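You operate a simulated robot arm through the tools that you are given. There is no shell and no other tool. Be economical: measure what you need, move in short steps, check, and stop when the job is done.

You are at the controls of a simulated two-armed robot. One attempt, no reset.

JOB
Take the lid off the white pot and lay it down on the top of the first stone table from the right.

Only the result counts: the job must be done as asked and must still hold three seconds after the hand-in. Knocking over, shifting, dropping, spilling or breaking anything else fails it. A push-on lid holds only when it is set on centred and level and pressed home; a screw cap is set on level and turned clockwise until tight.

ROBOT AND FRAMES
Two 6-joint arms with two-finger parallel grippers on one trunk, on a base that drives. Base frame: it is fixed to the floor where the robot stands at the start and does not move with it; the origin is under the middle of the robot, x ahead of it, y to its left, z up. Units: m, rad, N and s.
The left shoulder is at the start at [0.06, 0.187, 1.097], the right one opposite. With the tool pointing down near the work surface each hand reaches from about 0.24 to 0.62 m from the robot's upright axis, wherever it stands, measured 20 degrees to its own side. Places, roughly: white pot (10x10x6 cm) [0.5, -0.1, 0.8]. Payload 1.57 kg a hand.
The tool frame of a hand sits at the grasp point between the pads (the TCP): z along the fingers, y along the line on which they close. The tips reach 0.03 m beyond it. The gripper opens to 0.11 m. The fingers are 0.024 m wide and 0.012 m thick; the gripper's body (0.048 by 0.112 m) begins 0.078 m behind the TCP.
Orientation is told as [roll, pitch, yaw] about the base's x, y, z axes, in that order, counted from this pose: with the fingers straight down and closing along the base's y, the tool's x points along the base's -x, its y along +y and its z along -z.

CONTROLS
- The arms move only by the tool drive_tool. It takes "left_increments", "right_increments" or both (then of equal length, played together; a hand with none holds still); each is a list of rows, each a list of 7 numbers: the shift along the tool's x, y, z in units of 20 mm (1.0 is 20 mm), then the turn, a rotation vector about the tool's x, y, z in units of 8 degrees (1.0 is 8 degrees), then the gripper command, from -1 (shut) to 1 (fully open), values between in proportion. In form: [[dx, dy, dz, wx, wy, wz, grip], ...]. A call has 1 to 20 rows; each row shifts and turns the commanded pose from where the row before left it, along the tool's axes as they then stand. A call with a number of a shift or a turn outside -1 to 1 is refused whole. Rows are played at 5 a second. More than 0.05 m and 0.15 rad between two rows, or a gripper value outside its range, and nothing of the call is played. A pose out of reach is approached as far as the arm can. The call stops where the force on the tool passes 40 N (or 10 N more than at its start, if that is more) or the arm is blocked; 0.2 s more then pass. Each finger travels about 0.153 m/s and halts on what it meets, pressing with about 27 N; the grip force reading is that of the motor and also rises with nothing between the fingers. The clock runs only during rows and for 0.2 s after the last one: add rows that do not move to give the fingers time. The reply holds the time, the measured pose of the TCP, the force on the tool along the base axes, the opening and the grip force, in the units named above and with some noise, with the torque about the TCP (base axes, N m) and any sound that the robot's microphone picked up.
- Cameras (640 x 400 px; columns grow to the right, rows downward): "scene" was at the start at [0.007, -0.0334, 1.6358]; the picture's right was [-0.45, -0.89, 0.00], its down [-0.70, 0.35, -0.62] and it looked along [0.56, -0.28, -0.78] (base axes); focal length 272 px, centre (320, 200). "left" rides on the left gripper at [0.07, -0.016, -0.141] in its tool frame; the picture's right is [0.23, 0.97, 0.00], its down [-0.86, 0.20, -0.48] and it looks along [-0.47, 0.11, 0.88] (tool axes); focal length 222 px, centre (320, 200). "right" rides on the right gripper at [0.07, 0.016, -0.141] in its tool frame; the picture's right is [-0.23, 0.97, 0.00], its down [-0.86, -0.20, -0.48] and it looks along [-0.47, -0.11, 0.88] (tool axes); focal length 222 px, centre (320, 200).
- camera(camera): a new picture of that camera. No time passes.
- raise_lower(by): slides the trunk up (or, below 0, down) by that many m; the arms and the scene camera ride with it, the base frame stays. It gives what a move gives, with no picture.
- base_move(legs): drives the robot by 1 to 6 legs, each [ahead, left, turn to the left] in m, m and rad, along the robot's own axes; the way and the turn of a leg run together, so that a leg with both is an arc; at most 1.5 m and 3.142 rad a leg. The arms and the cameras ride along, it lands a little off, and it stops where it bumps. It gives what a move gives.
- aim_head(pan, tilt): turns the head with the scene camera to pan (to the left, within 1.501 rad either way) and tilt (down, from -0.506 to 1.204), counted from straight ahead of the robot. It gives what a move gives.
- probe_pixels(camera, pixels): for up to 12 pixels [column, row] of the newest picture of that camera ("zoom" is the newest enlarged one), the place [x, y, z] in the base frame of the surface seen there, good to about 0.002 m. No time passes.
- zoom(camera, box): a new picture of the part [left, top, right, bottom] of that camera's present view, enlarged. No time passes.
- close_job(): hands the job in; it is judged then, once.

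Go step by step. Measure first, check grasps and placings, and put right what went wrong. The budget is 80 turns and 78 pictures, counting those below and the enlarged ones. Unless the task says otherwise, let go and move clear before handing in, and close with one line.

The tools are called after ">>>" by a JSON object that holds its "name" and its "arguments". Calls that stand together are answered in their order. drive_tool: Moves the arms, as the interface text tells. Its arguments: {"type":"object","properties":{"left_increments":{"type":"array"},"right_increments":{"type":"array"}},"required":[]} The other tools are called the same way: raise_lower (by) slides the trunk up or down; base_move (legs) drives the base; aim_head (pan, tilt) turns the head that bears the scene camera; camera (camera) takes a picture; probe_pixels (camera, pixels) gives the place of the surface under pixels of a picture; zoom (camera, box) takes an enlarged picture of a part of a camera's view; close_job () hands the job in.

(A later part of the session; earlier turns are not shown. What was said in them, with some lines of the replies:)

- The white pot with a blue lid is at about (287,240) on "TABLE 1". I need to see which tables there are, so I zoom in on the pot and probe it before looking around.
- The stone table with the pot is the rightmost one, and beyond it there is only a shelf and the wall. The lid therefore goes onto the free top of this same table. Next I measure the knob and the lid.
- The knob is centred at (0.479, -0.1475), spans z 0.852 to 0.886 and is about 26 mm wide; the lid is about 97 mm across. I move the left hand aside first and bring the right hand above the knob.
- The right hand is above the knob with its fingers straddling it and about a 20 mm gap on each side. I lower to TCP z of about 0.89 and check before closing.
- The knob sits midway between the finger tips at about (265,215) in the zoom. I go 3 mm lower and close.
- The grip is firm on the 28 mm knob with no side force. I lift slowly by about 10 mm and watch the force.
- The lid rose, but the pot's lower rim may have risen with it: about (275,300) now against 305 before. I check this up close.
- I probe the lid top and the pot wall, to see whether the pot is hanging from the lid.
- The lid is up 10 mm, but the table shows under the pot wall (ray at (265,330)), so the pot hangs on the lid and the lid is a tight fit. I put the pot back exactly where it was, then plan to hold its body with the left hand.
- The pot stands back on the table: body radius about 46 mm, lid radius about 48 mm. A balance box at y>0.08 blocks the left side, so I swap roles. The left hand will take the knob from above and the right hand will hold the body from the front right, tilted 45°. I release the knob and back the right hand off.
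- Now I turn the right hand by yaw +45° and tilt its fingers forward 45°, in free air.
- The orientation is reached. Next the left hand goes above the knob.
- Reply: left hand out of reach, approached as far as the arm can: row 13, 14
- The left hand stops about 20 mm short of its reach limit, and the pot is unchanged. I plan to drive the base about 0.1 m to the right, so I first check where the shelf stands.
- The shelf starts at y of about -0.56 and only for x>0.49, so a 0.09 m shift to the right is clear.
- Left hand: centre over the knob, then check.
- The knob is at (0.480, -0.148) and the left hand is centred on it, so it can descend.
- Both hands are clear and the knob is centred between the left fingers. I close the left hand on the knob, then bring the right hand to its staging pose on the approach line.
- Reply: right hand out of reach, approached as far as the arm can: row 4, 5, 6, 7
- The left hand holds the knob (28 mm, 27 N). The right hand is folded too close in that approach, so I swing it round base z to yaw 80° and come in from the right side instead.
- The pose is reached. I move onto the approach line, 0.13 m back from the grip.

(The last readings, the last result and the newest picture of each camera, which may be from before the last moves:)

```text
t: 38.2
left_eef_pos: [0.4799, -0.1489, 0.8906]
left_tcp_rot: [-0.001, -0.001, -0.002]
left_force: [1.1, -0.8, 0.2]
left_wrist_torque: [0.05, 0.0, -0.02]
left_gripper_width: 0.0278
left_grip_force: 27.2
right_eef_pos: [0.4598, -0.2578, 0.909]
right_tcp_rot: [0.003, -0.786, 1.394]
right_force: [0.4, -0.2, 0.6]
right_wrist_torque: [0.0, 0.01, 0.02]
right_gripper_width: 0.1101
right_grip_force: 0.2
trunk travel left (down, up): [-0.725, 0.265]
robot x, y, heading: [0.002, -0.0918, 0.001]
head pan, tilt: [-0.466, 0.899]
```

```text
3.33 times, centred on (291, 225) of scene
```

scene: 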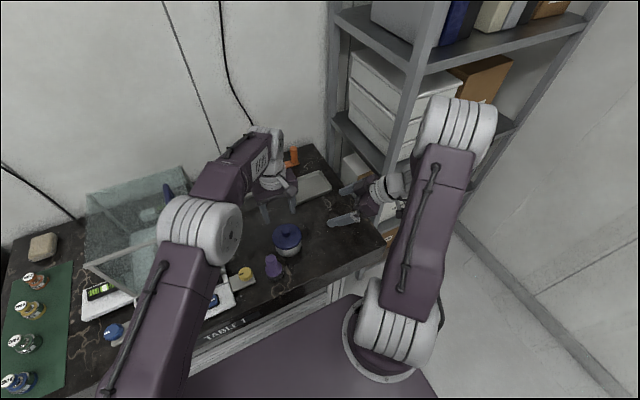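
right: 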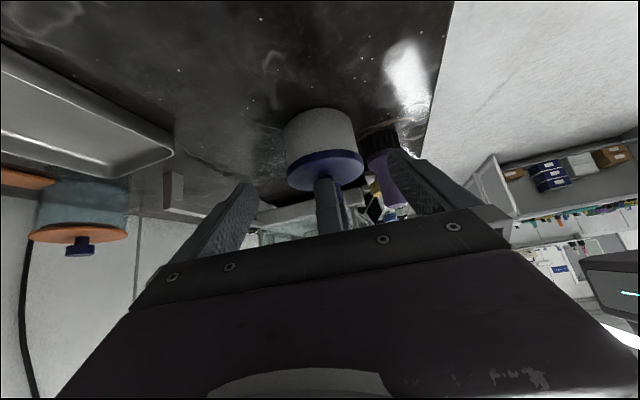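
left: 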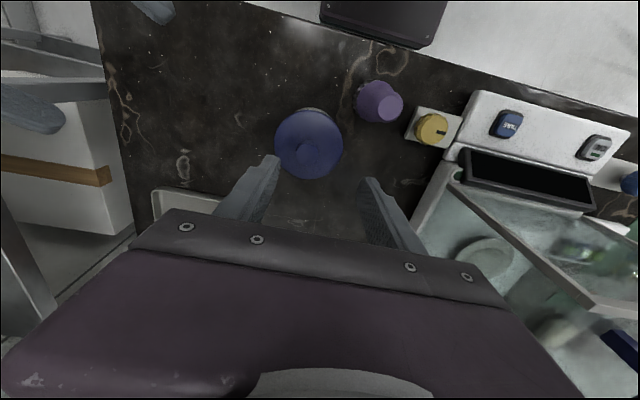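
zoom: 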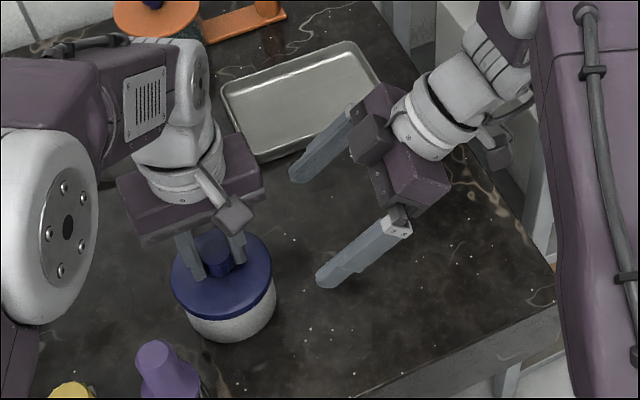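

The alignment is right: delta is purely along the tool z axis. I advance 0.09 m, then check.

>>> {"name": "drive_tool", "arguments": {"right_increments": [[0, 0, 0.75, 0, 0, 0, 1], [0, 0, 0.75, 0, 0, 0, 1], [0, 0, 0.75, 0, 0, 0, 1], [0, 0, 0.75, 0, 0, 0, 1], [0, 0, 0.75, 0, 0, 0, 1], [0, 0, 0.75, 0, 0, 0, 1], [0, 0, 0, 0, 0, 0, 1]]}}

>>> {"name": "camera", "arguments": {"camera": "right"}}

>>> {"name": "zoom", "arguments": {"camera": "scene", "box": [215, 200, 343, 280]}}

```text
t: 39.8
left_eef_pos: [0.48, -0.1494, 0.8917]
left_tcp_rot: [-0.001, -0.003, -0.002]
left_force: [0.5, -1.0, 0.4]
left_wrist_torque: [0.0, -0.02, -0.03]
left_gripper_width: 0.028
left_grip_force: 26.6
right_eef_pos: [0.4717, -0.1943, 0.8421]
right_tcp_rot: [-0.001, -0.786, 1.394]
right_force: [0.5, 0.0, 0.6]
right_wrist_torque: [0.01, 0.02, -0.01]
right_gripper_width: 0.1098
right_grip_force: 0.0
trunk travel left (down, up): [-0.725, 0.265]
robot x, y, heading: [0.0002, -0.0862, -0.002]
head pan, tilt: [-0.466, 0.899]
```

```text
44 pictures are left
```

right: 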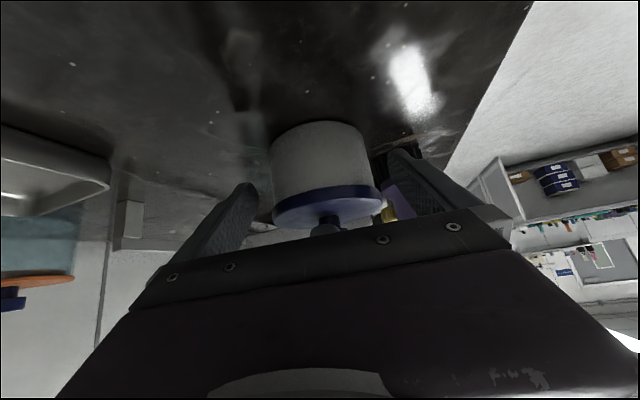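

```text
5.00 times, centred on (279, 240) of scene
```

zoom: 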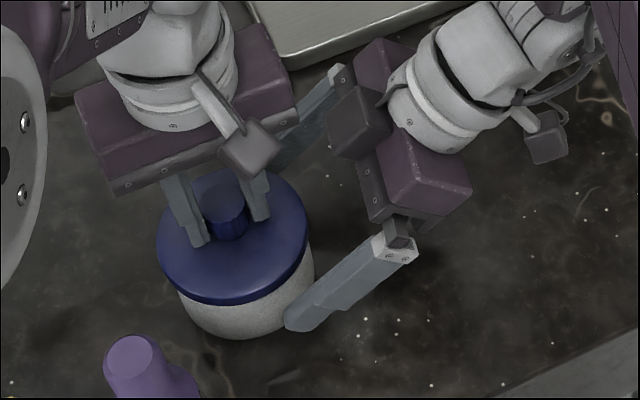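

The fingers straddle the pot symmetrically, with the near finger at about (300,320) just outside the wall. I advance the last 38 mm.

>>> {"name": "drive_tool", "arguments": {"right_increments": [[0, 0, 0.5, 0, 0, 0, 1], [0, 0, 0.5, 0, 0, 0, 1], [0, 0, 0.5, 0, 0, 0, 1], [0, 0, 0.4, 0, 0, 0, 1], [0, 0, 0, 0, 0, 0, 1]]}}

>>> {"name": "camera", "arguments": {"camera": "right"}}

>>> {"name": "zoom", "arguments": {"camera": "scene", "box": [225, 210, 321, 270]}}

```text
t: 41.0
left_eef_pos: [0.4805, -0.1488, 0.8914]
left_tcp_rot: [0.0, 0.0, -0.002]
left_force: [-0.8, -0.3, 0.2]
left_wrist_torque: [0.0, -0.02, 0.02]
left_gripper_width: 0.0281
left_grip_force: 27.0
right_eef_pos: [0.4756, -0.168, 0.8159]
right_tcp_rot: [0.0, -0.785, 1.395]
right_force: [-0.9, -0.5, -0.1]
right_wrist_torque: [-0.02, -0.01, -0.02]
right_gripper_width: 0.1101
right_grip_force: 0.0
trunk travel left (down, up): [-0.725, 0.265]
robot x, y, heading: [0.0032, -0.0901, -0.003]
head pan, tilt: [-0.466, 0.899]
```

```text
42 pictures are left
```

right: 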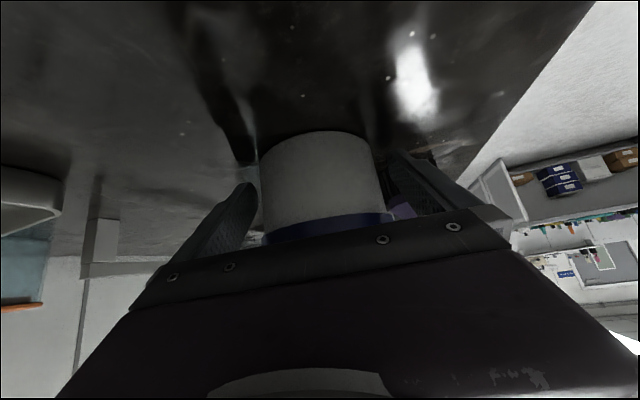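

```text
6.67 times, centred on (273, 240) of scene
```

zoom: 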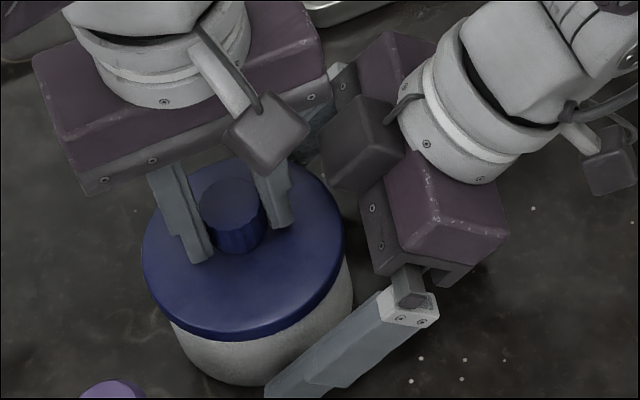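

The right fingers are in place beside the body at TCP z 0.816, with no contact force. I close them gently.

>>> {"name": "drive_tool", "arguments": {"right_increments": [[0, 0, 0, 0, 0, 0, 0.85], [0, 0, 0, 0, 0, 0, 0.75], [0, 0, 0, 0, 0, 0, 0.7], [0, 0, 0, 0, 0, 0, 0.65], [0, 0, 0, 0, 0, 0, 0.4], [0, 0, 0, 0, 0, 0, 0], [0, 0, 0, 0, 0, 0, -1], [0, 0, 0, 0, 0, 0, -1]]}}

>>> {"name": "camera", "arguments": {"camera": "right"}}

>>> {"name": "zoom", "arguments": {"camera": "scene", "box": [225, 210, 321, 270]}}

```text
t: 42.8
left_eef_pos: [0.4797, -0.1487, 0.8909]
left_tcp_rot: [0.0, 0.0, -0.002]
left_force: [-7.8, 0.0, 7.3]
left_wrist_torque: [0.02, 0.32, 0.08]
left_gripper_width: 0.0283
left_grip_force: 27.4
right_eef_pos: [0.4766, -0.1666, 0.8165]
right_tcp_rot: [-0.002, -0.787, 1.395]
right_force: [11.6, -0.5, -3.7]
right_wrist_torque: [-0.18, 0.22, -0.27]
right_gripper_width: 0.0875
right_grip_force: 26.8
trunk travel left (down, up): [-0.725, 0.265]
robot x, y, heading: [-0.0004, -0.0887, -0.001]
head pan, tilt: [-0.466, 0.899]
```

```text
40 pictures are left
```

right: 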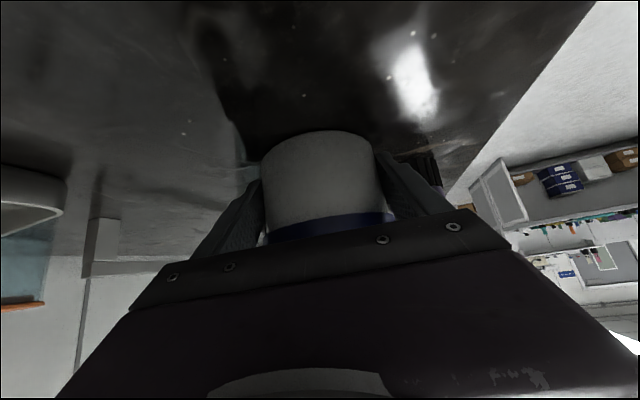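

```text
6.67 times, centred on (273, 240) of scene
```

zoom: 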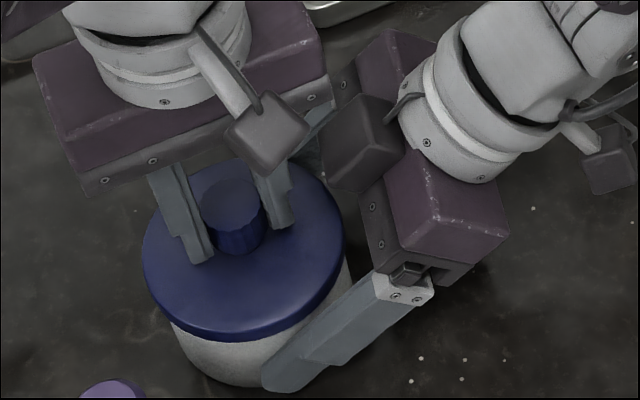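

The pot body is gripped (0.0875 m, 27 N) with some side strain. I relieve it by 1 mm toward +x and start pulling the lid up slowly.

>>> {"name": "drive_tool", "arguments": {"right_increments": [[0, -0.05, 0, 0, 0, 0, -1], [0, 0, 0, 0, 0, 0, -1], [0, 0, 0, 0, 0, 0, -1], [0, 0, 0, 0, 0, 0, -1], [0, 0, 0, 0, 0, 0, -1], [0, 0, 0, 0, 0, 0, -1]], "left_increments": [[0, 0, 0, 0, 0, 0, -1], [0, 0, -0.1, 0, 0, 0, -1], [0, 0, -0.1, 0, 0, 0, -1], [0, 0, -0.1, 0, 0, 0, -1], [0, 0, -0.1, 0, 0, 0, -1], [0, 0, 0, 0, 0, 0, -1]]}}

>>> {"name": "zoom", "arguments": {"camera": "scene", "box": [225, 210, 321, 270]}}

```text
t: 44.2
left_eef_pos: [0.479, -0.1497, 0.8983]
left_tcp_rot: [-0.001, -0.002, -0.003]
left_force: [-0.4, -0.5, -0.7]
left_wrist_torque: [-0.02, -0.03, -0.01]
left_gripper_width: 0.0283
left_grip_force: 27.3
right_eef_pos: [0.4759, -0.167, 0.8157]
right_tcp_rot: [-0.001, -0.785, 1.395]
right_force: [-1.4, 0.5, 1.5]
right_wrist_torque: [0.06, -0.07, 0.03]
right_gripper_width: 0.0877
right_grip_force: 26.9
trunk travel left (down, up): [-0.725, 0.265]
robot x, y, heading: [-0.003, -0.0882, -0.001]
head pan, tilt: [-0.466, 0.899]
heard: snap
```

```text
6.67 times, centred on (273, 240) of scene
```

zoom: 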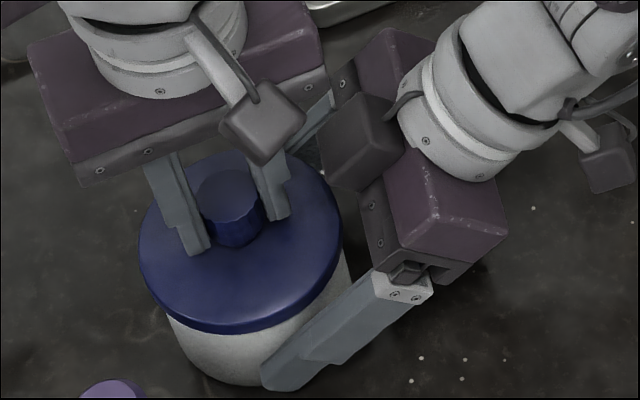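

There was a "snap" and the forces dropped to zero, so the lid has come free. I lift it straight up while the right hand holds the pot still.

>>> {"name": "drive_tool", "arguments": {"left_increments": [[0, 0, -0.4, 0, 0, 0, -1], [0, 0, -0.6, 0, 0, 0, -1], [0, 0, -0.8, 0, 0, 0, -1], [0, 0, -0.8, 0, 0, 0, -1], [0, 0, -0.8, 0, 0, 0, -1], [0, 0, -0.8, 0, 0, 0, -1], [0, 0, -0.8, 0, 0, 0, -1], [0, 0, 0, 0, 0, 0, -1]]}}

>>> {"name": "camera", "arguments": {"camera": "scene"}}

>>> {"name": "zoom", "arguments": {"camera": "scene", "box": [195, 165, 387, 285]}}

>>> {"name": "camera", "arguments": {"camera": "right"}}

```text
t: 46.0
left_eef_pos: [0.4786, -0.1496, 0.9985]
left_tcp_rot: [0.0, -0.002, -0.003]
left_force: [0.4, 0.2, 0.1]
left_wrist_torque: [-0.02, -0.01, 0.01]
left_gripper_width: 0.028
left_grip_force: 26.5
right_eef_pos: [0.4757, -0.167, 0.8155]
right_tcp_rot: [0.0, -0.785, 1.396]
right_force: [0.9, -0.4, 2.2]
right_wrist_torque: [0.06, -0.12, -0.03]
right_gripper_width: 0.0875
right_grip_force: 27.3
trunk travel left (down, up): [-0.725, 0.265]
robot x, y, heading: [0.0013, -0.0868, 0.002]
head pan, tilt: [-0.466, 0.899]
```

```text
37 pictures are left
```

scene: 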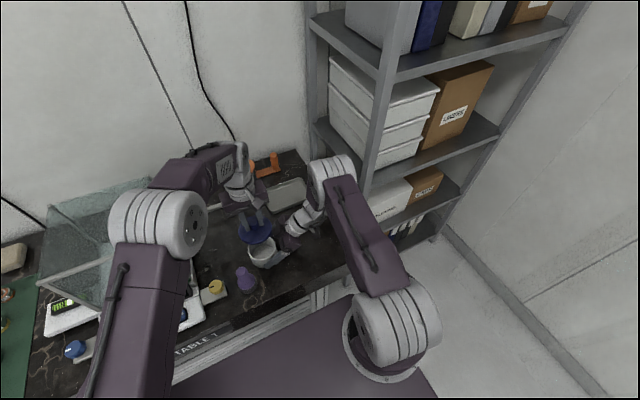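

```text
3.33 times, centred on (291, 225) of scene
```

zoom: 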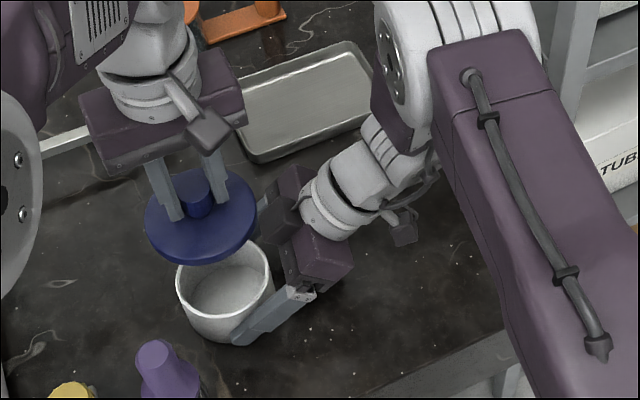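

```text
35 pictures are left
```

right: 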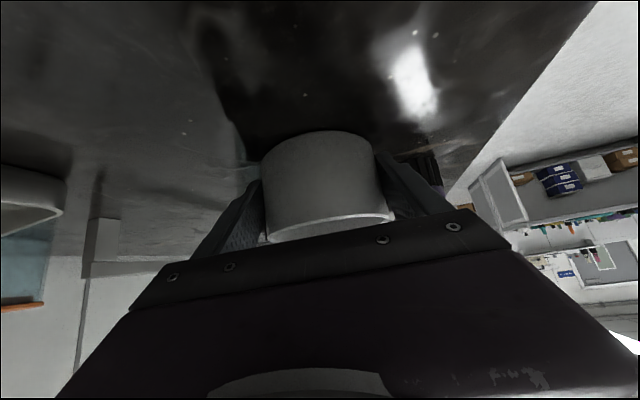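

The lid is off and the pot stands open and intact. I release the pot with the right hand and back out along the approach line.

>>> {"name": "drive_tool", "arguments": {"right_increments": [[0, 0, 0, 0, 0, 0, 0.3], [0, 0, 0, 0, 0, 0, 0.65], [0, 0, 0, 0, 0, 0, 0.8], [0, 0, 0, 0, 0, 0, 1], [0, 0, 0, 0, 0, 0, 1], [0, 0, -0.5, 0, 0, 0, 1], [0, 0, -0.9, 0, 0, 0, 1], [0, 0, -0.9, 0, 0, 0, 1], [0, 0, -0.9, 0, 0, 0, 1], [0, 0, -0.9, 0, 0, 0, 1], [0, 0, -0.9, 0, 0, 0, 1], [0, 0, -0.9, 0, 0, 0, 1], [0, 0, -0.9, 0, 0, 0, 1], [0, 0, -0.9, 0, 0, 0, 1], [0, 0, 0, 0, 0, 0, 1]]}}

>>> {"name": "camera", "arguments": {"camera": "scene"}}

>>> {"name": "zoom", "arguments": {"camera": "scene", "box": [195, 165, 387, 285]}}

```text
t: 49.2
left_eef_pos: [0.4803, -0.1485, 0.9977]
left_tcp_rot: [0.001, 0.0, -0.003]
left_force: [0.0, 0.7, 0.3]
left_wrist_torque: [0.01, 0.0, -0.01]
left_gripper_width: 0.0283
left_grip_force: 27.0
right_eef_pos: [0.4569, -0.2737, 0.925]
right_tcp_rot: [0.001, -0.785, 1.395]
right_force: [-1.0, 0.4, -1.2]
right_wrist_torque: [-0.04, 0.01, 0.02]
right_gripper_width: 0.1099
right_grip_force: 0.1
trunk travel left (down, up): [-0.725, 0.265]
robot x, y, heading: [-0.0008, -0.0933, -0.006]
head pan, tilt: [-0.466, 0.899]
```

```text
34 pictures are left
```

scene: 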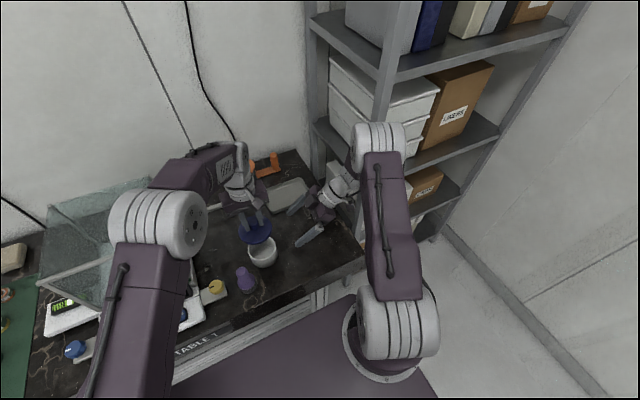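

```text
3.33 times, centred on (291, 225) of scene
```

zoom: 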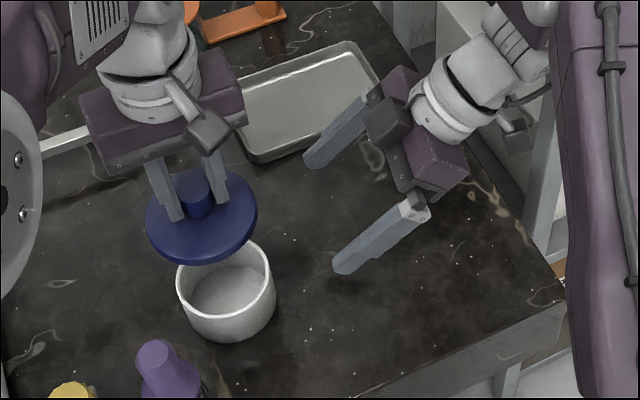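

The pot stands free and upright. I bring the right hand up and back and unwind its tilt, to clear the spot at the right for the lid.

>>> {"name": "drive_tool", "arguments": {"right_increments": [[-0.61, 0.4, -0.81, 0, 0, 0, 1], [-0.61, 0.4, -0.81, 0, 0, 0, 1], [-0.61, 0.4, -0.81, 0, 0, 0, 1], [-0.61, 0.4, -0.81, 0, 0, 0, 1], [-0.61, 0.4, -0.81, 0, 0, 0, 1], [0, 0, 0, 0.64, 0, 0.64, 1], [0, 0, 0, 0.64, 0, 0.64, 1], [0, 0, 0, 0.64, 0, 0.64, 1], [0, 0, 0, 0.64, 0, 0.64, 1], [0, 0, 0, 0.64, 0, 0.64, 1], [0, 0, 0, 0, 0.9375, 0, 1], [0, 0, 0, 0, 0.9375, 0, 1], [0, 0, 0, 0, 0.9375, 0, 1], [0, 0, 0, 0, 0.9375, 0, 1], [0, 0, 0, 0, 0.9375, 0, 1], [0, 0, 0, 0, 0.9375, 0, 1], [0, 0, 0, 0, 0, 0, 1]]}}

>>> {"name": "camera", "arguments": {"camera": "scene"}}

```text
t: 52.8
left_eef_pos: [0.4801, -0.1496, 0.9986]
left_tcp_rot: [0.001, -0.002, -0.002]
left_force: [0.0, 0.0, -0.9]
left_wrist_torque: [0.01, -0.03, -0.02]
left_gripper_width: 0.0278
left_grip_force: 26.8
right_eef_pos: [0.4157, -0.2824, 1.026]
right_tcp_rot: [0.0, 0.002, 0.763]
right_force: [0.7, -0.8, 1.1]
right_wrist_torque: [-0.03, -0.03, -0.02]
right_gripper_width: 0.11
right_grip_force: 0.0
trunk travel left (down, up): [-0.725, 0.265]
robot x, y, heading: [-0.0002, -0.0905, 0.003]
head pan, tilt: [-0.466, 0.899]
```

```text
32 pictures are left
```

scene: 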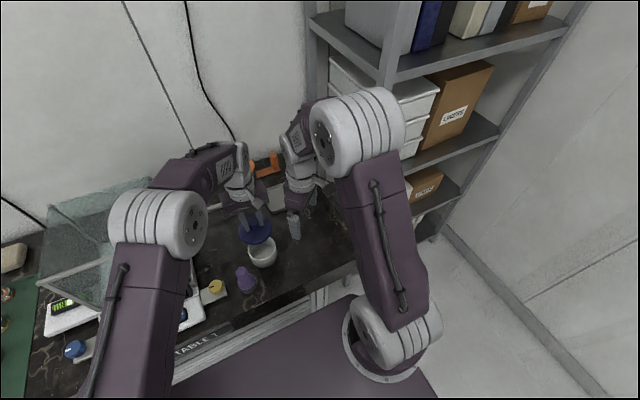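

The right hand is upright again. I pull it back toward the robot and unwind the yaw.

>>> {"name": "drive_tool", "arguments": {"right_increments": [[0.9, -0.2, -0.6, 0, 0, 0, 1], [0.9, -0.2, -0.6, 0, 0, 0, 1], [0.9, -0.2, -0.6, 0, 0, 0, 1], [0.9, -0.2, -0.6, 0, 0, 0, 1], [0.9, -0.2, -0.6, 0, 0, 0, 1], [0.9, -0.2, 0, 0, 0, 0, 1], [0, 0, 0, 0, 0, 0.9, 1], [0, 0, 0, 0, 0, 0.9, 1], [0, 0, 0, 0, 0, 0.9, 1], [0, 0, 0, 0, 0, 0.9, 1], [0, 0, 0, 0, 0, 0.9, 1], [0, 0, 0, 0, 0, 0.9, 1], [0, 0, 0, 0, 0, 0, 1]]}}

>>> {"name": "base_move", "arguments": {"legs": [[0, -0.08, 0]]}}

>>> {"name": "camera", "arguments": {"camera": "scene"}}

```text
t: 55.6
left_eef_pos: [0.4778, -0.149, 0.9987]
left_tcp_rot: [0.0, -0.003, -0.002]
left_force: [0.0, -0.1, -1.0]
left_wrist_torque: [0.0, 0.03, -0.01]
left_gripper_width: 0.028
left_grip_force: 27.0
right_eef_pos: [0.3548, -0.3741, 1.0849]
right_tcp_rot: [0.0, -0.001, 0.009]
right_force: [-0.6, 0.0, 1.3]
right_wrist_torque: [0.03, 0.02, 0.03]
right_gripper_width: 0.1102
right_grip_force: 0.0
trunk travel left (down, up): [-0.725, 0.265]
robot x, y, heading: [-0.0008, -0.0925, -0.0]
head pan, tilt: [-0.466, 0.899]
```

```text
t: 56.6
left_eef_pos: [0.4797, -0.2252, 0.9989]
left_tcp_rot: [-0.002, -0.002, 0.001]
left_force: [-0.1, 0.4, -0.3]
left_wrist_torque: [-0.02, 0.0, 0.01]
left_gripper_width: 0.0279
left_grip_force: 26.9
right_eef_pos: [0.3539, -0.4533, 1.0866]
right_tcp_rot: [-0.004, 0.001, 0.011]
right_force: [-0.5, 0.5, -0.2]
right_wrist_torque: [-0.04, 0.04, 0.01]
right_gripper_width: 0.1098
right_grip_force: 0.0
trunk travel left (down, up): [-0.725, 0.265]
robot x, y, heading: [0.0021, -0.1688, -0.0]
head pan, tilt: [-0.466, 0.899]
```

```text
31 pictures are left
```

scene: 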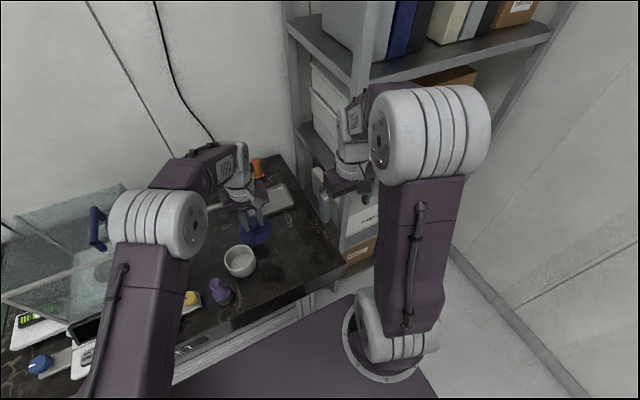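

The area in front of the tray looks free. I probe it to choose the spot for the lid.

>>> {"name": "zoom", "arguments": {"camera": "scene", "box": [200, 170, 360, 290]}}

>>> {"name": "probe_pixels", "arguments": {"camera": "scene", "pixels": [[290, 260], [275, 255], [310, 250], [290, 235], [280, 280], [310, 275], [330, 260], [240, 250], [240, 275], [262, 285], [280, 212], [293, 200]]}}

```text
3.33 times, centred on (280, 230) of scene
```

zoom: 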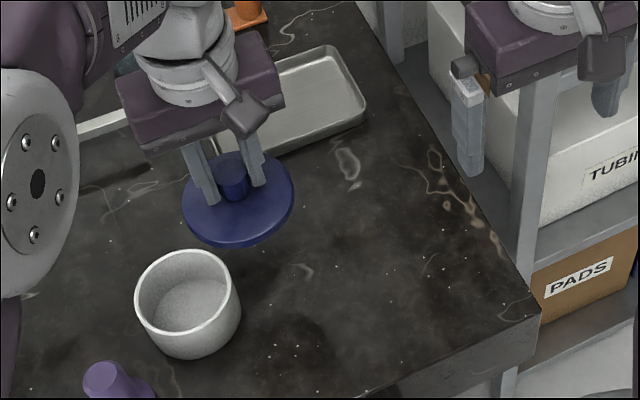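

```text
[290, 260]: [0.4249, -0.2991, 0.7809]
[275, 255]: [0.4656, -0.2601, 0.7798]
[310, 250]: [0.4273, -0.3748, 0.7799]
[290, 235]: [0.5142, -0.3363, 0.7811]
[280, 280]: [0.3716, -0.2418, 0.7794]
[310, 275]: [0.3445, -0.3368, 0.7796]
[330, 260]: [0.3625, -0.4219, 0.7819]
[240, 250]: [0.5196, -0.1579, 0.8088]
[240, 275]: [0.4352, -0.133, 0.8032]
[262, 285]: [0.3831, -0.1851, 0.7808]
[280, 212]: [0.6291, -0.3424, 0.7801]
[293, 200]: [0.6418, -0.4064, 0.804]
```

The spot (0.44, -0.31) is bare table at z 0.780. I carry the lid there and lower it to about 4 cm above the top.

>>> {"name": "drive_tool", "arguments": {"left_increments": [[0.4, -0.85, 0, 0, 0, 0, -1], [0.4, -0.85, 0, 0, 0, 0, -1], [0.4, -0.85, 0, 0, 0, 0, -1], [0.4, -0.85, 0, 0, 0, 0, -1], [0.4, -0.85, 0, 0, 0, 0, -1], [0, 0, 0.8, 0, 0, 0, -1], [0, 0, 0.8, 0, 0, 0, -1], [0, 0, 0.8, 0, 0, 0, -1], [0, 0, 0.8, 0, 0, 0, -1], [0, 0, 0.8, 0, 0, 0, -1], [0, 0, 0.8, 0, 0, 0, -1], [0, 0, 0.6, 0, 0, 0, -1], [0, 0, 0, 0, 0, 0, -1]]}}

>>> {"name": "zoom", "arguments": {"camera": "scene", "box": [200, 170, 360, 290]}}

```text
t: 59.4
left_eef_pos: [0.4386, -0.312, 0.8917]
left_tcp_rot: [0.002, -0.001, 0.002]
left_force: [0.2, -0.1, 0.4]
left_wrist_torque: [0.01, -0.01, -0.01]
left_gripper_width: 0.028
left_grip_force: 27.4
right_eef_pos: [0.3544, -0.4525, 1.0854]
right_tcp_rot: [0.0, 0.0, 0.011]
right_force: [0.1, 0.3, -0.3]
right_wrist_torque: [0.02, 0.01, 0.01]
right_gripper_width: 0.11
right_grip_force: 0.1
trunk travel left (down, up): [-0.725, 0.265]
robot x, y, heading: [0.0005, -0.1695, -0.0]
head pan, tilt: [-0.466, 0.899]
```

```text
3.33 times, centred on (280, 230) of scene
```

zoom: 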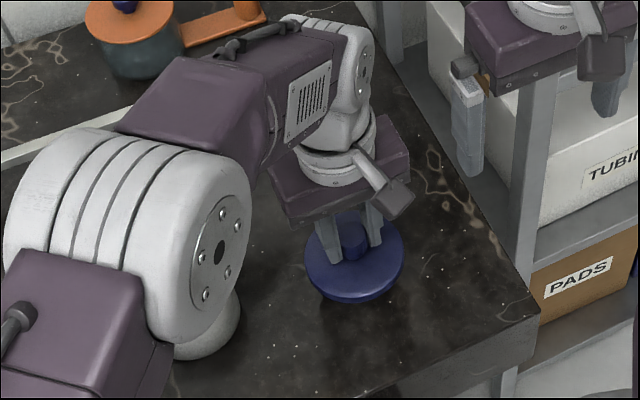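

The left elbow appears over the pot in this view. I check its height before lowering further.

>>> {"name": "probe_pixels", "arguments": {"camera": "zoom", "pixels": [[220, 250], [190, 335], [120, 200], [230, 325], [200, 355], [355, 285], [330, 265]]}}

```text
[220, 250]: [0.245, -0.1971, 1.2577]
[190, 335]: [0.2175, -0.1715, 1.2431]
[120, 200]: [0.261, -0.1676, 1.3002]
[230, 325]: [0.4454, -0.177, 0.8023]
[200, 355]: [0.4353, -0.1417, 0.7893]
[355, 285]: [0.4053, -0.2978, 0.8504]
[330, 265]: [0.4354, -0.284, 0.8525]
```

The elbow is at z of about 1.24, well clear. The lid top is at 0.852, so I lower 36 mm in small steps.

>>> {"name": "drive_tool", "arguments": {"left_increments": [[0, 0, 0.4, 0, 0, 0, -1], [0, 0, 0.4, 0, 0, 0, -1], [0, 0, 0.3, 0, 0, 0, -1], [0, 0, 0.2, 0, 0, 0, -1], [0, 0, 0.2, 0, 0, 0, -1], [0, 0, 0.15, 0, 0, 0, -1], [0, 0, 0.15, 0, 0, 0, -1], [0, 0, 0, 0, 0, 0, -1]]}}

>>> {"name": "zoom", "arguments": {"camera": "scene", "box": [260, 215, 340, 265]}}

```text
t: 61.2
left_eef_pos: [0.4396, -0.3119, 0.8538]
left_tcp_rot: [0.001, -0.002, 0.001]
left_force: [0.7, -0.2, -0.3]
left_wrist_torque: [0.03, -0.02, 0.0]
left_gripper_width: 0.0281
left_grip_force: 27.4
right_eef_pos: [0.3546, -0.4529, 1.0858]
right_tcp_rot: [-0.001, 0.0, 0.012]
right_force: [0.8, -0.4, 0.8]
right_wrist_torque: [-0.01, -0.01, -0.01]
right_gripper_width: 0.1098
right_grip_force: 0.1
trunk travel left (down, up): [-0.725, 0.265]
robot x, y, heading: [-0.0011, -0.1699, 0.002]
head pan, tilt: [-0.466, 0.899]
```

```text
8.00 times, centred on (300, 240) of scene
```

zoom: 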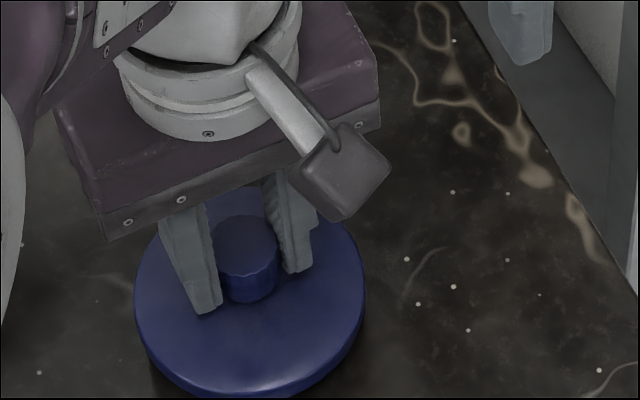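

Lid top is at about 0.815 and there is no contact yet. I continue in 2 mm steps.

>>> {"name": "drive_tool", "arguments": {"left_increments": [[0, 0, 0.1, 0, 0, 0, -1], [0, 0, 0.1, 0, 0, 0, -1], [0, 0, 0.1, 0, 0, 0, -1], [0, 0, 0.1, 0, 0, 0, -1], [0, 0, 0, 0, 0, 0, -1]]}}

```text
t: 62.4
left_eef_pos: [0.4406, -0.3113, 0.8463]
left_tcp_rot: [0.0, -0.001, 0.0]
left_force: [-0.2, -0.7, -0.7]
left_wrist_torque: [0.02, 0.0, -0.02]
left_gripper_width: 0.028
left_grip_force: 26.9
right_eef_pos: [0.3547, -0.4535, 1.0848]
right_tcp_rot: [-0.001, 0.001, 0.01]
right_force: [-0.4, 0.2, 1.2]
right_wrist_torque: [0.01, -0.02, 0.0]
right_gripper_width: 0.11
right_grip_force: 0.0
trunk travel left (down, up): [-0.725, 0.265]
robot x, y, heading: [0.0011, -0.1722, -0.003]
head pan, tilt: [-0.466, 0.899]
```

>>> {"name": "drive_tool", "arguments": {"left_increments": [[0, 0, 0.1, 0, 0, 0, -1], [0, 0, 0.1, 0, 0, 0, -1], [0, 0, 0.05, 0, 0, 0, -1], [0, 0, 0, 0, 0, 0, -1]]}}

>>> {"name": "zoom", "arguments": {"camera": "scene", "box": [260, 225, 340, 275]}}

```text
t: 63.4
left_eef_pos: [0.4393, -0.3134, 0.8417]
left_tcp_rot: [0.0, 0.001, 0.001]
left_force: [0.1, -0.2, 0.0]
left_wrist_torque: [0.01, -0.01, 0.02]
left_gripper_width: 0.0281
left_grip_force: 27.4
right_eef_pos: [0.3543, -0.4529, 1.0859]
right_tcp_rot: [0.002, -0.002, 0.01]
right_force: [-0.8, 0.2, -0.5]
right_wrist_torque: [-0.03, -0.01, -0.02]
right_gripper_width: 0.1102
right_grip_force: 0.0
trunk travel left (down, up): [-0.725, 0.265]
robot x, y, heading: [0.0046, -0.1697, 0.004]
head pan, tilt: [-0.466, 0.899]
```

```text
8.00 times, centred on (300, 250) of scene
```

zoom: 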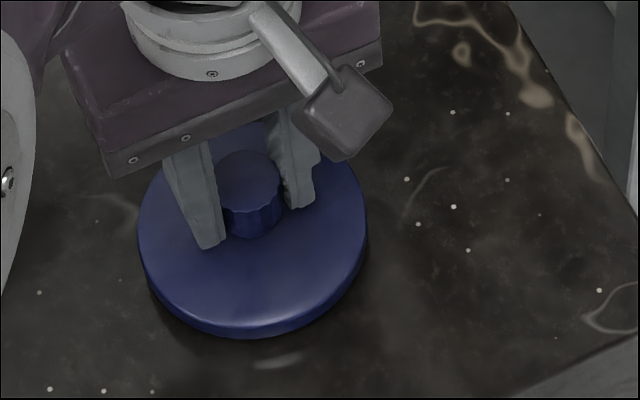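

>>> {"name": "probe_pixels", "arguments": {"camera": "zoom", "pixels": [[240, 290], [240, 325], [240, 335], [240, 345], [230, 315]]}}

>>> {"name": "drive_tool", "arguments": {"left_increments": [[0, 0, 0.1, 0, 0, 0, -1], [0, 0, 0.05, 0, 0, 0, -1], [0, 0, 0, 0, 0, 0, -1]]}}

```text
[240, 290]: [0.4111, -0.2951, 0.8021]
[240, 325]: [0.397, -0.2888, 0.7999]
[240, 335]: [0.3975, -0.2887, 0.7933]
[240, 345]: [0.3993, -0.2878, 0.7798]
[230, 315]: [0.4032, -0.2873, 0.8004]
```

```text
t: 64.2
left_eef_pos: [0.4384, -0.3106, 0.8388]
left_tcp_rot: [-0.001, -0.004, 0.002]
left_force: [-0.4, -1.2, -0.9]
left_wrist_torque: [-0.01, -0.01, 0.04]
left_gripper_width: 0.028
left_grip_force: 26.9
right_eef_pos: [0.3541, -0.4523, 1.0857]
right_tcp_rot: [0.0, -0.001, 0.011]
right_force: [0.3, 0.3, 0.7]
right_wrist_torque: [0.01, 0.01, 0.0]
right_gripper_width: 0.1101
right_grip_force: 0.0
trunk travel left (down, up): [-0.725, 0.265]
robot x, y, heading: [0.0019, -0.1663, -0.004]
head pan, tilt: [-0.466, 0.899]
```

Before this step the rim bottom was at about 0.79, so I continue in 1 to 2 mm steps until contact.

>>> {"name": "drive_tool", "arguments": {"left_increments": [[0, 0, 0.1, 0, 0, 0, -1], [0, 0, 0.05, 0, 0, 0, -1], [0, 0, 0.05, 0, 0, 0, -1], [0, 0, 0, 0, 0, 0, -1]]}}

```text
t: 65.2
left_eef_pos: [0.439, -0.3113, 0.8347]
left_tcp_rot: [0.001, -0.002, -0.001]
left_force: [-0.4, 0.0, 0.2]
left_wrist_torque: [0.0, -0.01, 0.01]
left_gripper_width: 0.0277
left_grip_force: 27.2
right_eef_pos: [0.3539, -0.4528, 1.0851]
right_tcp_rot: [-0.001, 0.0, 0.01]
right_force: [-0.2, -0.8, 0.2]
right_wrist_torque: [0.0, 0.02, -0.04]
right_gripper_width: 0.11
right_grip_force: 0.0
trunk travel left (down, up): [-0.725, 0.265]
robot x, y, heading: [-0.0007, -0.1681, -0.003]
head pan, tilt: [-0.466, 0.899]
```

>>> {"name": "drive_tool", "arguments": {"left_increments": [[0, 0, 0.05, 0, 0, 0, -1], [0, 0, 0.05, 0, 0, 0, -1], [0, 0, 0.05, 0, 0, 0, -1], [0, 0, 0, 0, 0, 0, -1]]}}

>>> {"name": "zoom", "arguments": {"camera": "scene", "box": [260, 225, 340, 275]}}

>>> {"name": "probe_pixels", "arguments": {"camera": "zoom", "pixels": [[240, 300], [240, 330], [240, 340], [240, 345], [240, 350], [240, 355]]}}

```text
t: 66.2
left_eef_pos: [0.4387, -0.3111, 0.8315]
left_tcp_rot: [0.0, 0.001, -0.001]
left_force: [-0.2, -0.3, -0.4]
left_wrist_torque: [0.0, 0.03, 0.0]
left_gripper_width: 0.028
left_grip_force: 26.9
right_eef_pos: [0.3549, -0.4518, 1.0858]
right_tcp_rot: [0.001, 0.001, 0.01]
right_force: [0.4, 0.2, -0.4]
right_wrist_torque: [-0.01, 0.0, 0.0]
right_gripper_width: 0.11
right_grip_force: 0.1
trunk travel left (down, up): [-0.725, 0.265]
robot x, y, heading: [-0.0006, -0.1707, 0.003]
head pan, tilt: [-0.466, 0.899]
```

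```text
8.00 times, centred on (300, 250) of scene
```

zoom: 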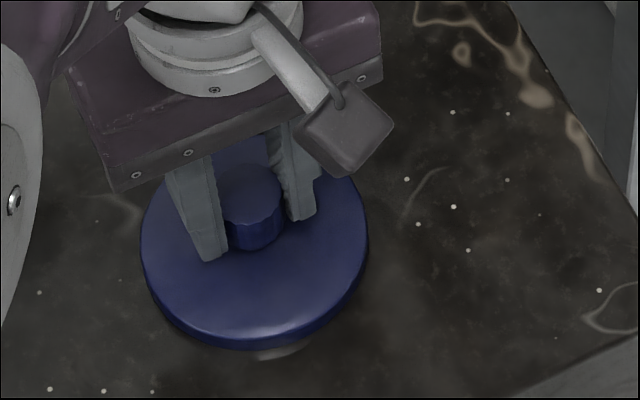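

```text
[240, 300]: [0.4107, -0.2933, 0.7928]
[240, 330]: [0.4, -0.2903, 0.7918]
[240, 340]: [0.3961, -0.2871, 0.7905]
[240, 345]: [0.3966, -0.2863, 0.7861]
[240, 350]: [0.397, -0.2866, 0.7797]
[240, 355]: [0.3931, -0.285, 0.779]
```

Lid top is at 0.792 and the rim bottom is nearly on the table. I take a few 1 mm steps until the force shows.

>>> {"name": "drive_tool", "arguments": {"left_increments": [[0, 0, 0.05, 0, 0, 0, -1], [0, 0, 0.05, 0, 0, 0, -1], [0, 0, 0, 0, 0, 0, -1]]}}

```text
t: 67.0
left_eef_pos: [0.4396, -0.311, 0.8302]
left_tcp_rot: [-0.003, -0.001, 0.0]
left_force: [-2.0, -1.1, 5.4]
left_wrist_torque: [0.05, 0.02, 0.01]
left_gripper_width: 0.0281
left_grip_force: 27.2
right_eef_pos: [0.3542, -0.4525, 1.0865]
right_tcp_rot: [0.0, -0.001, 0.01]
right_force: [0.1, 0.2, 0.2]
right_wrist_torque: [-0.03, -0.02, 0.01]
right_gripper_width: 0.1098
right_grip_force: 0.0
trunk travel left (down, up): [-0.725, 0.265]
robot x, y, heading: [0.0023, -0.1691, -0.0]
head pan, tilt: [-0.466, 0.899]
```

The upward force of 5.4 N shows the lid resting on the table. I open the hand and move straight up.

>>> {"name": "drive_tool", "arguments": {"left_increments": [[0, 0, 0, 0, 0, 0, -0.4], [0, 0, 0, 0, 0, 0, -0.1], [0, 0, 0, 0, 0, 0, 0.2], [0, 0, 0, 0, 0, 0, 0.2], [0, 0, -0.5, 0, 0, 0, 0.2], [0, 0, -0.8, 0, 0, 0, 0.2], [0, 0, -0.9, 0, 0, 0, 0.2], [0, 0, -0.9, 0, 0, 0, 0.2], [0, 0, -0.9, 0, 0, 0, 0.2], [0, 0, -0.9, 0, 0, 0, 0.2], [0, 0, -0.9, 0, 0, 0, 0.2], [0, 0, -0.9, 0, 0, 0, 0.2], [0, 0, -0.9, 0, 0, 0, 0.2], [0, 0, 0, 0, 0, 0, 0.2]]}}

>>> {"name": "zoom", "arguments": {"camera": "scene", "box": [180, 180, 340, 300]}}

>>> {"name": "camera", "arguments": {"camera": "left"}}

```text
t: 70.0
left_eef_pos: [0.4393, -0.31, 0.9827]
left_tcp_rot: [0.0, -0.001, -0.001]
left_force: [-0.2, -1.5, -1.0]
left_wrist_torque: [-0.01, 0.02, 0.0]
left_gripper_width: 0.0662
left_grip_force: 0.0
right_eef_pos: [0.3549, -0.4527, 1.085]
right_tcp_rot: [0.0, 0.0, 0.011]
right_force: [0.3, 0.7, -0.3]
right_wrist_torque: [0.01, -0.02, 0.0]
right_gripper_width: 0.11
right_grip_force: 0.0
trunk travel left (down, up): [-0.725, 0.265]
robot x, y, heading: [-0.001, -0.1666, -0.001]
head pan, tilt: [-0.466, 0.899]
```

```text
3.33 times, centred on (260, 240) of scene
```

zoom: 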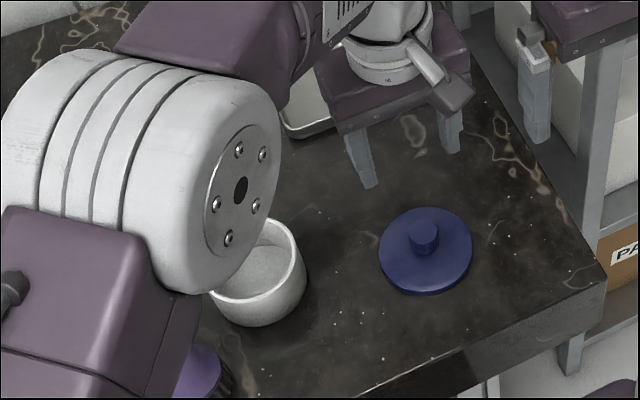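

```text
24 pictures are left
```

left: 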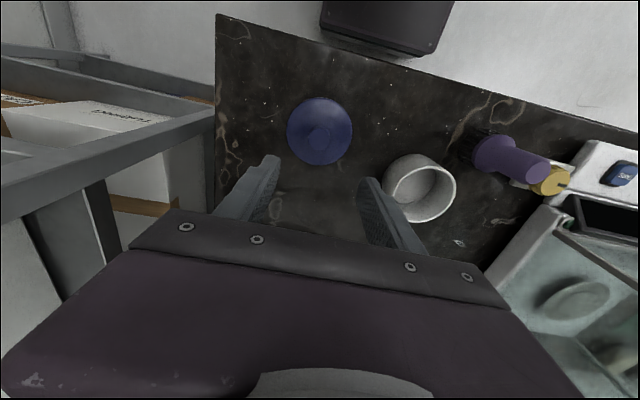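

The lid lies flat on the table at (423,250), knob up. The pot stands open in its place, the purple bottle is undisturbed, and both hands are clear. I hand in.

>>> {"name": "close_job", "arguments": {}}

```text
The job is handed in.
```

The lid is off the white pot and lies flat, knob up, on the top of the rightmost stone table, the same table the pot stands on. It was a tight push-on fit, so my first lift raised the pot about 10 mm. I set it back, then held the pot with one hand and pulled the lid off with the other. The pot stands open where it was.
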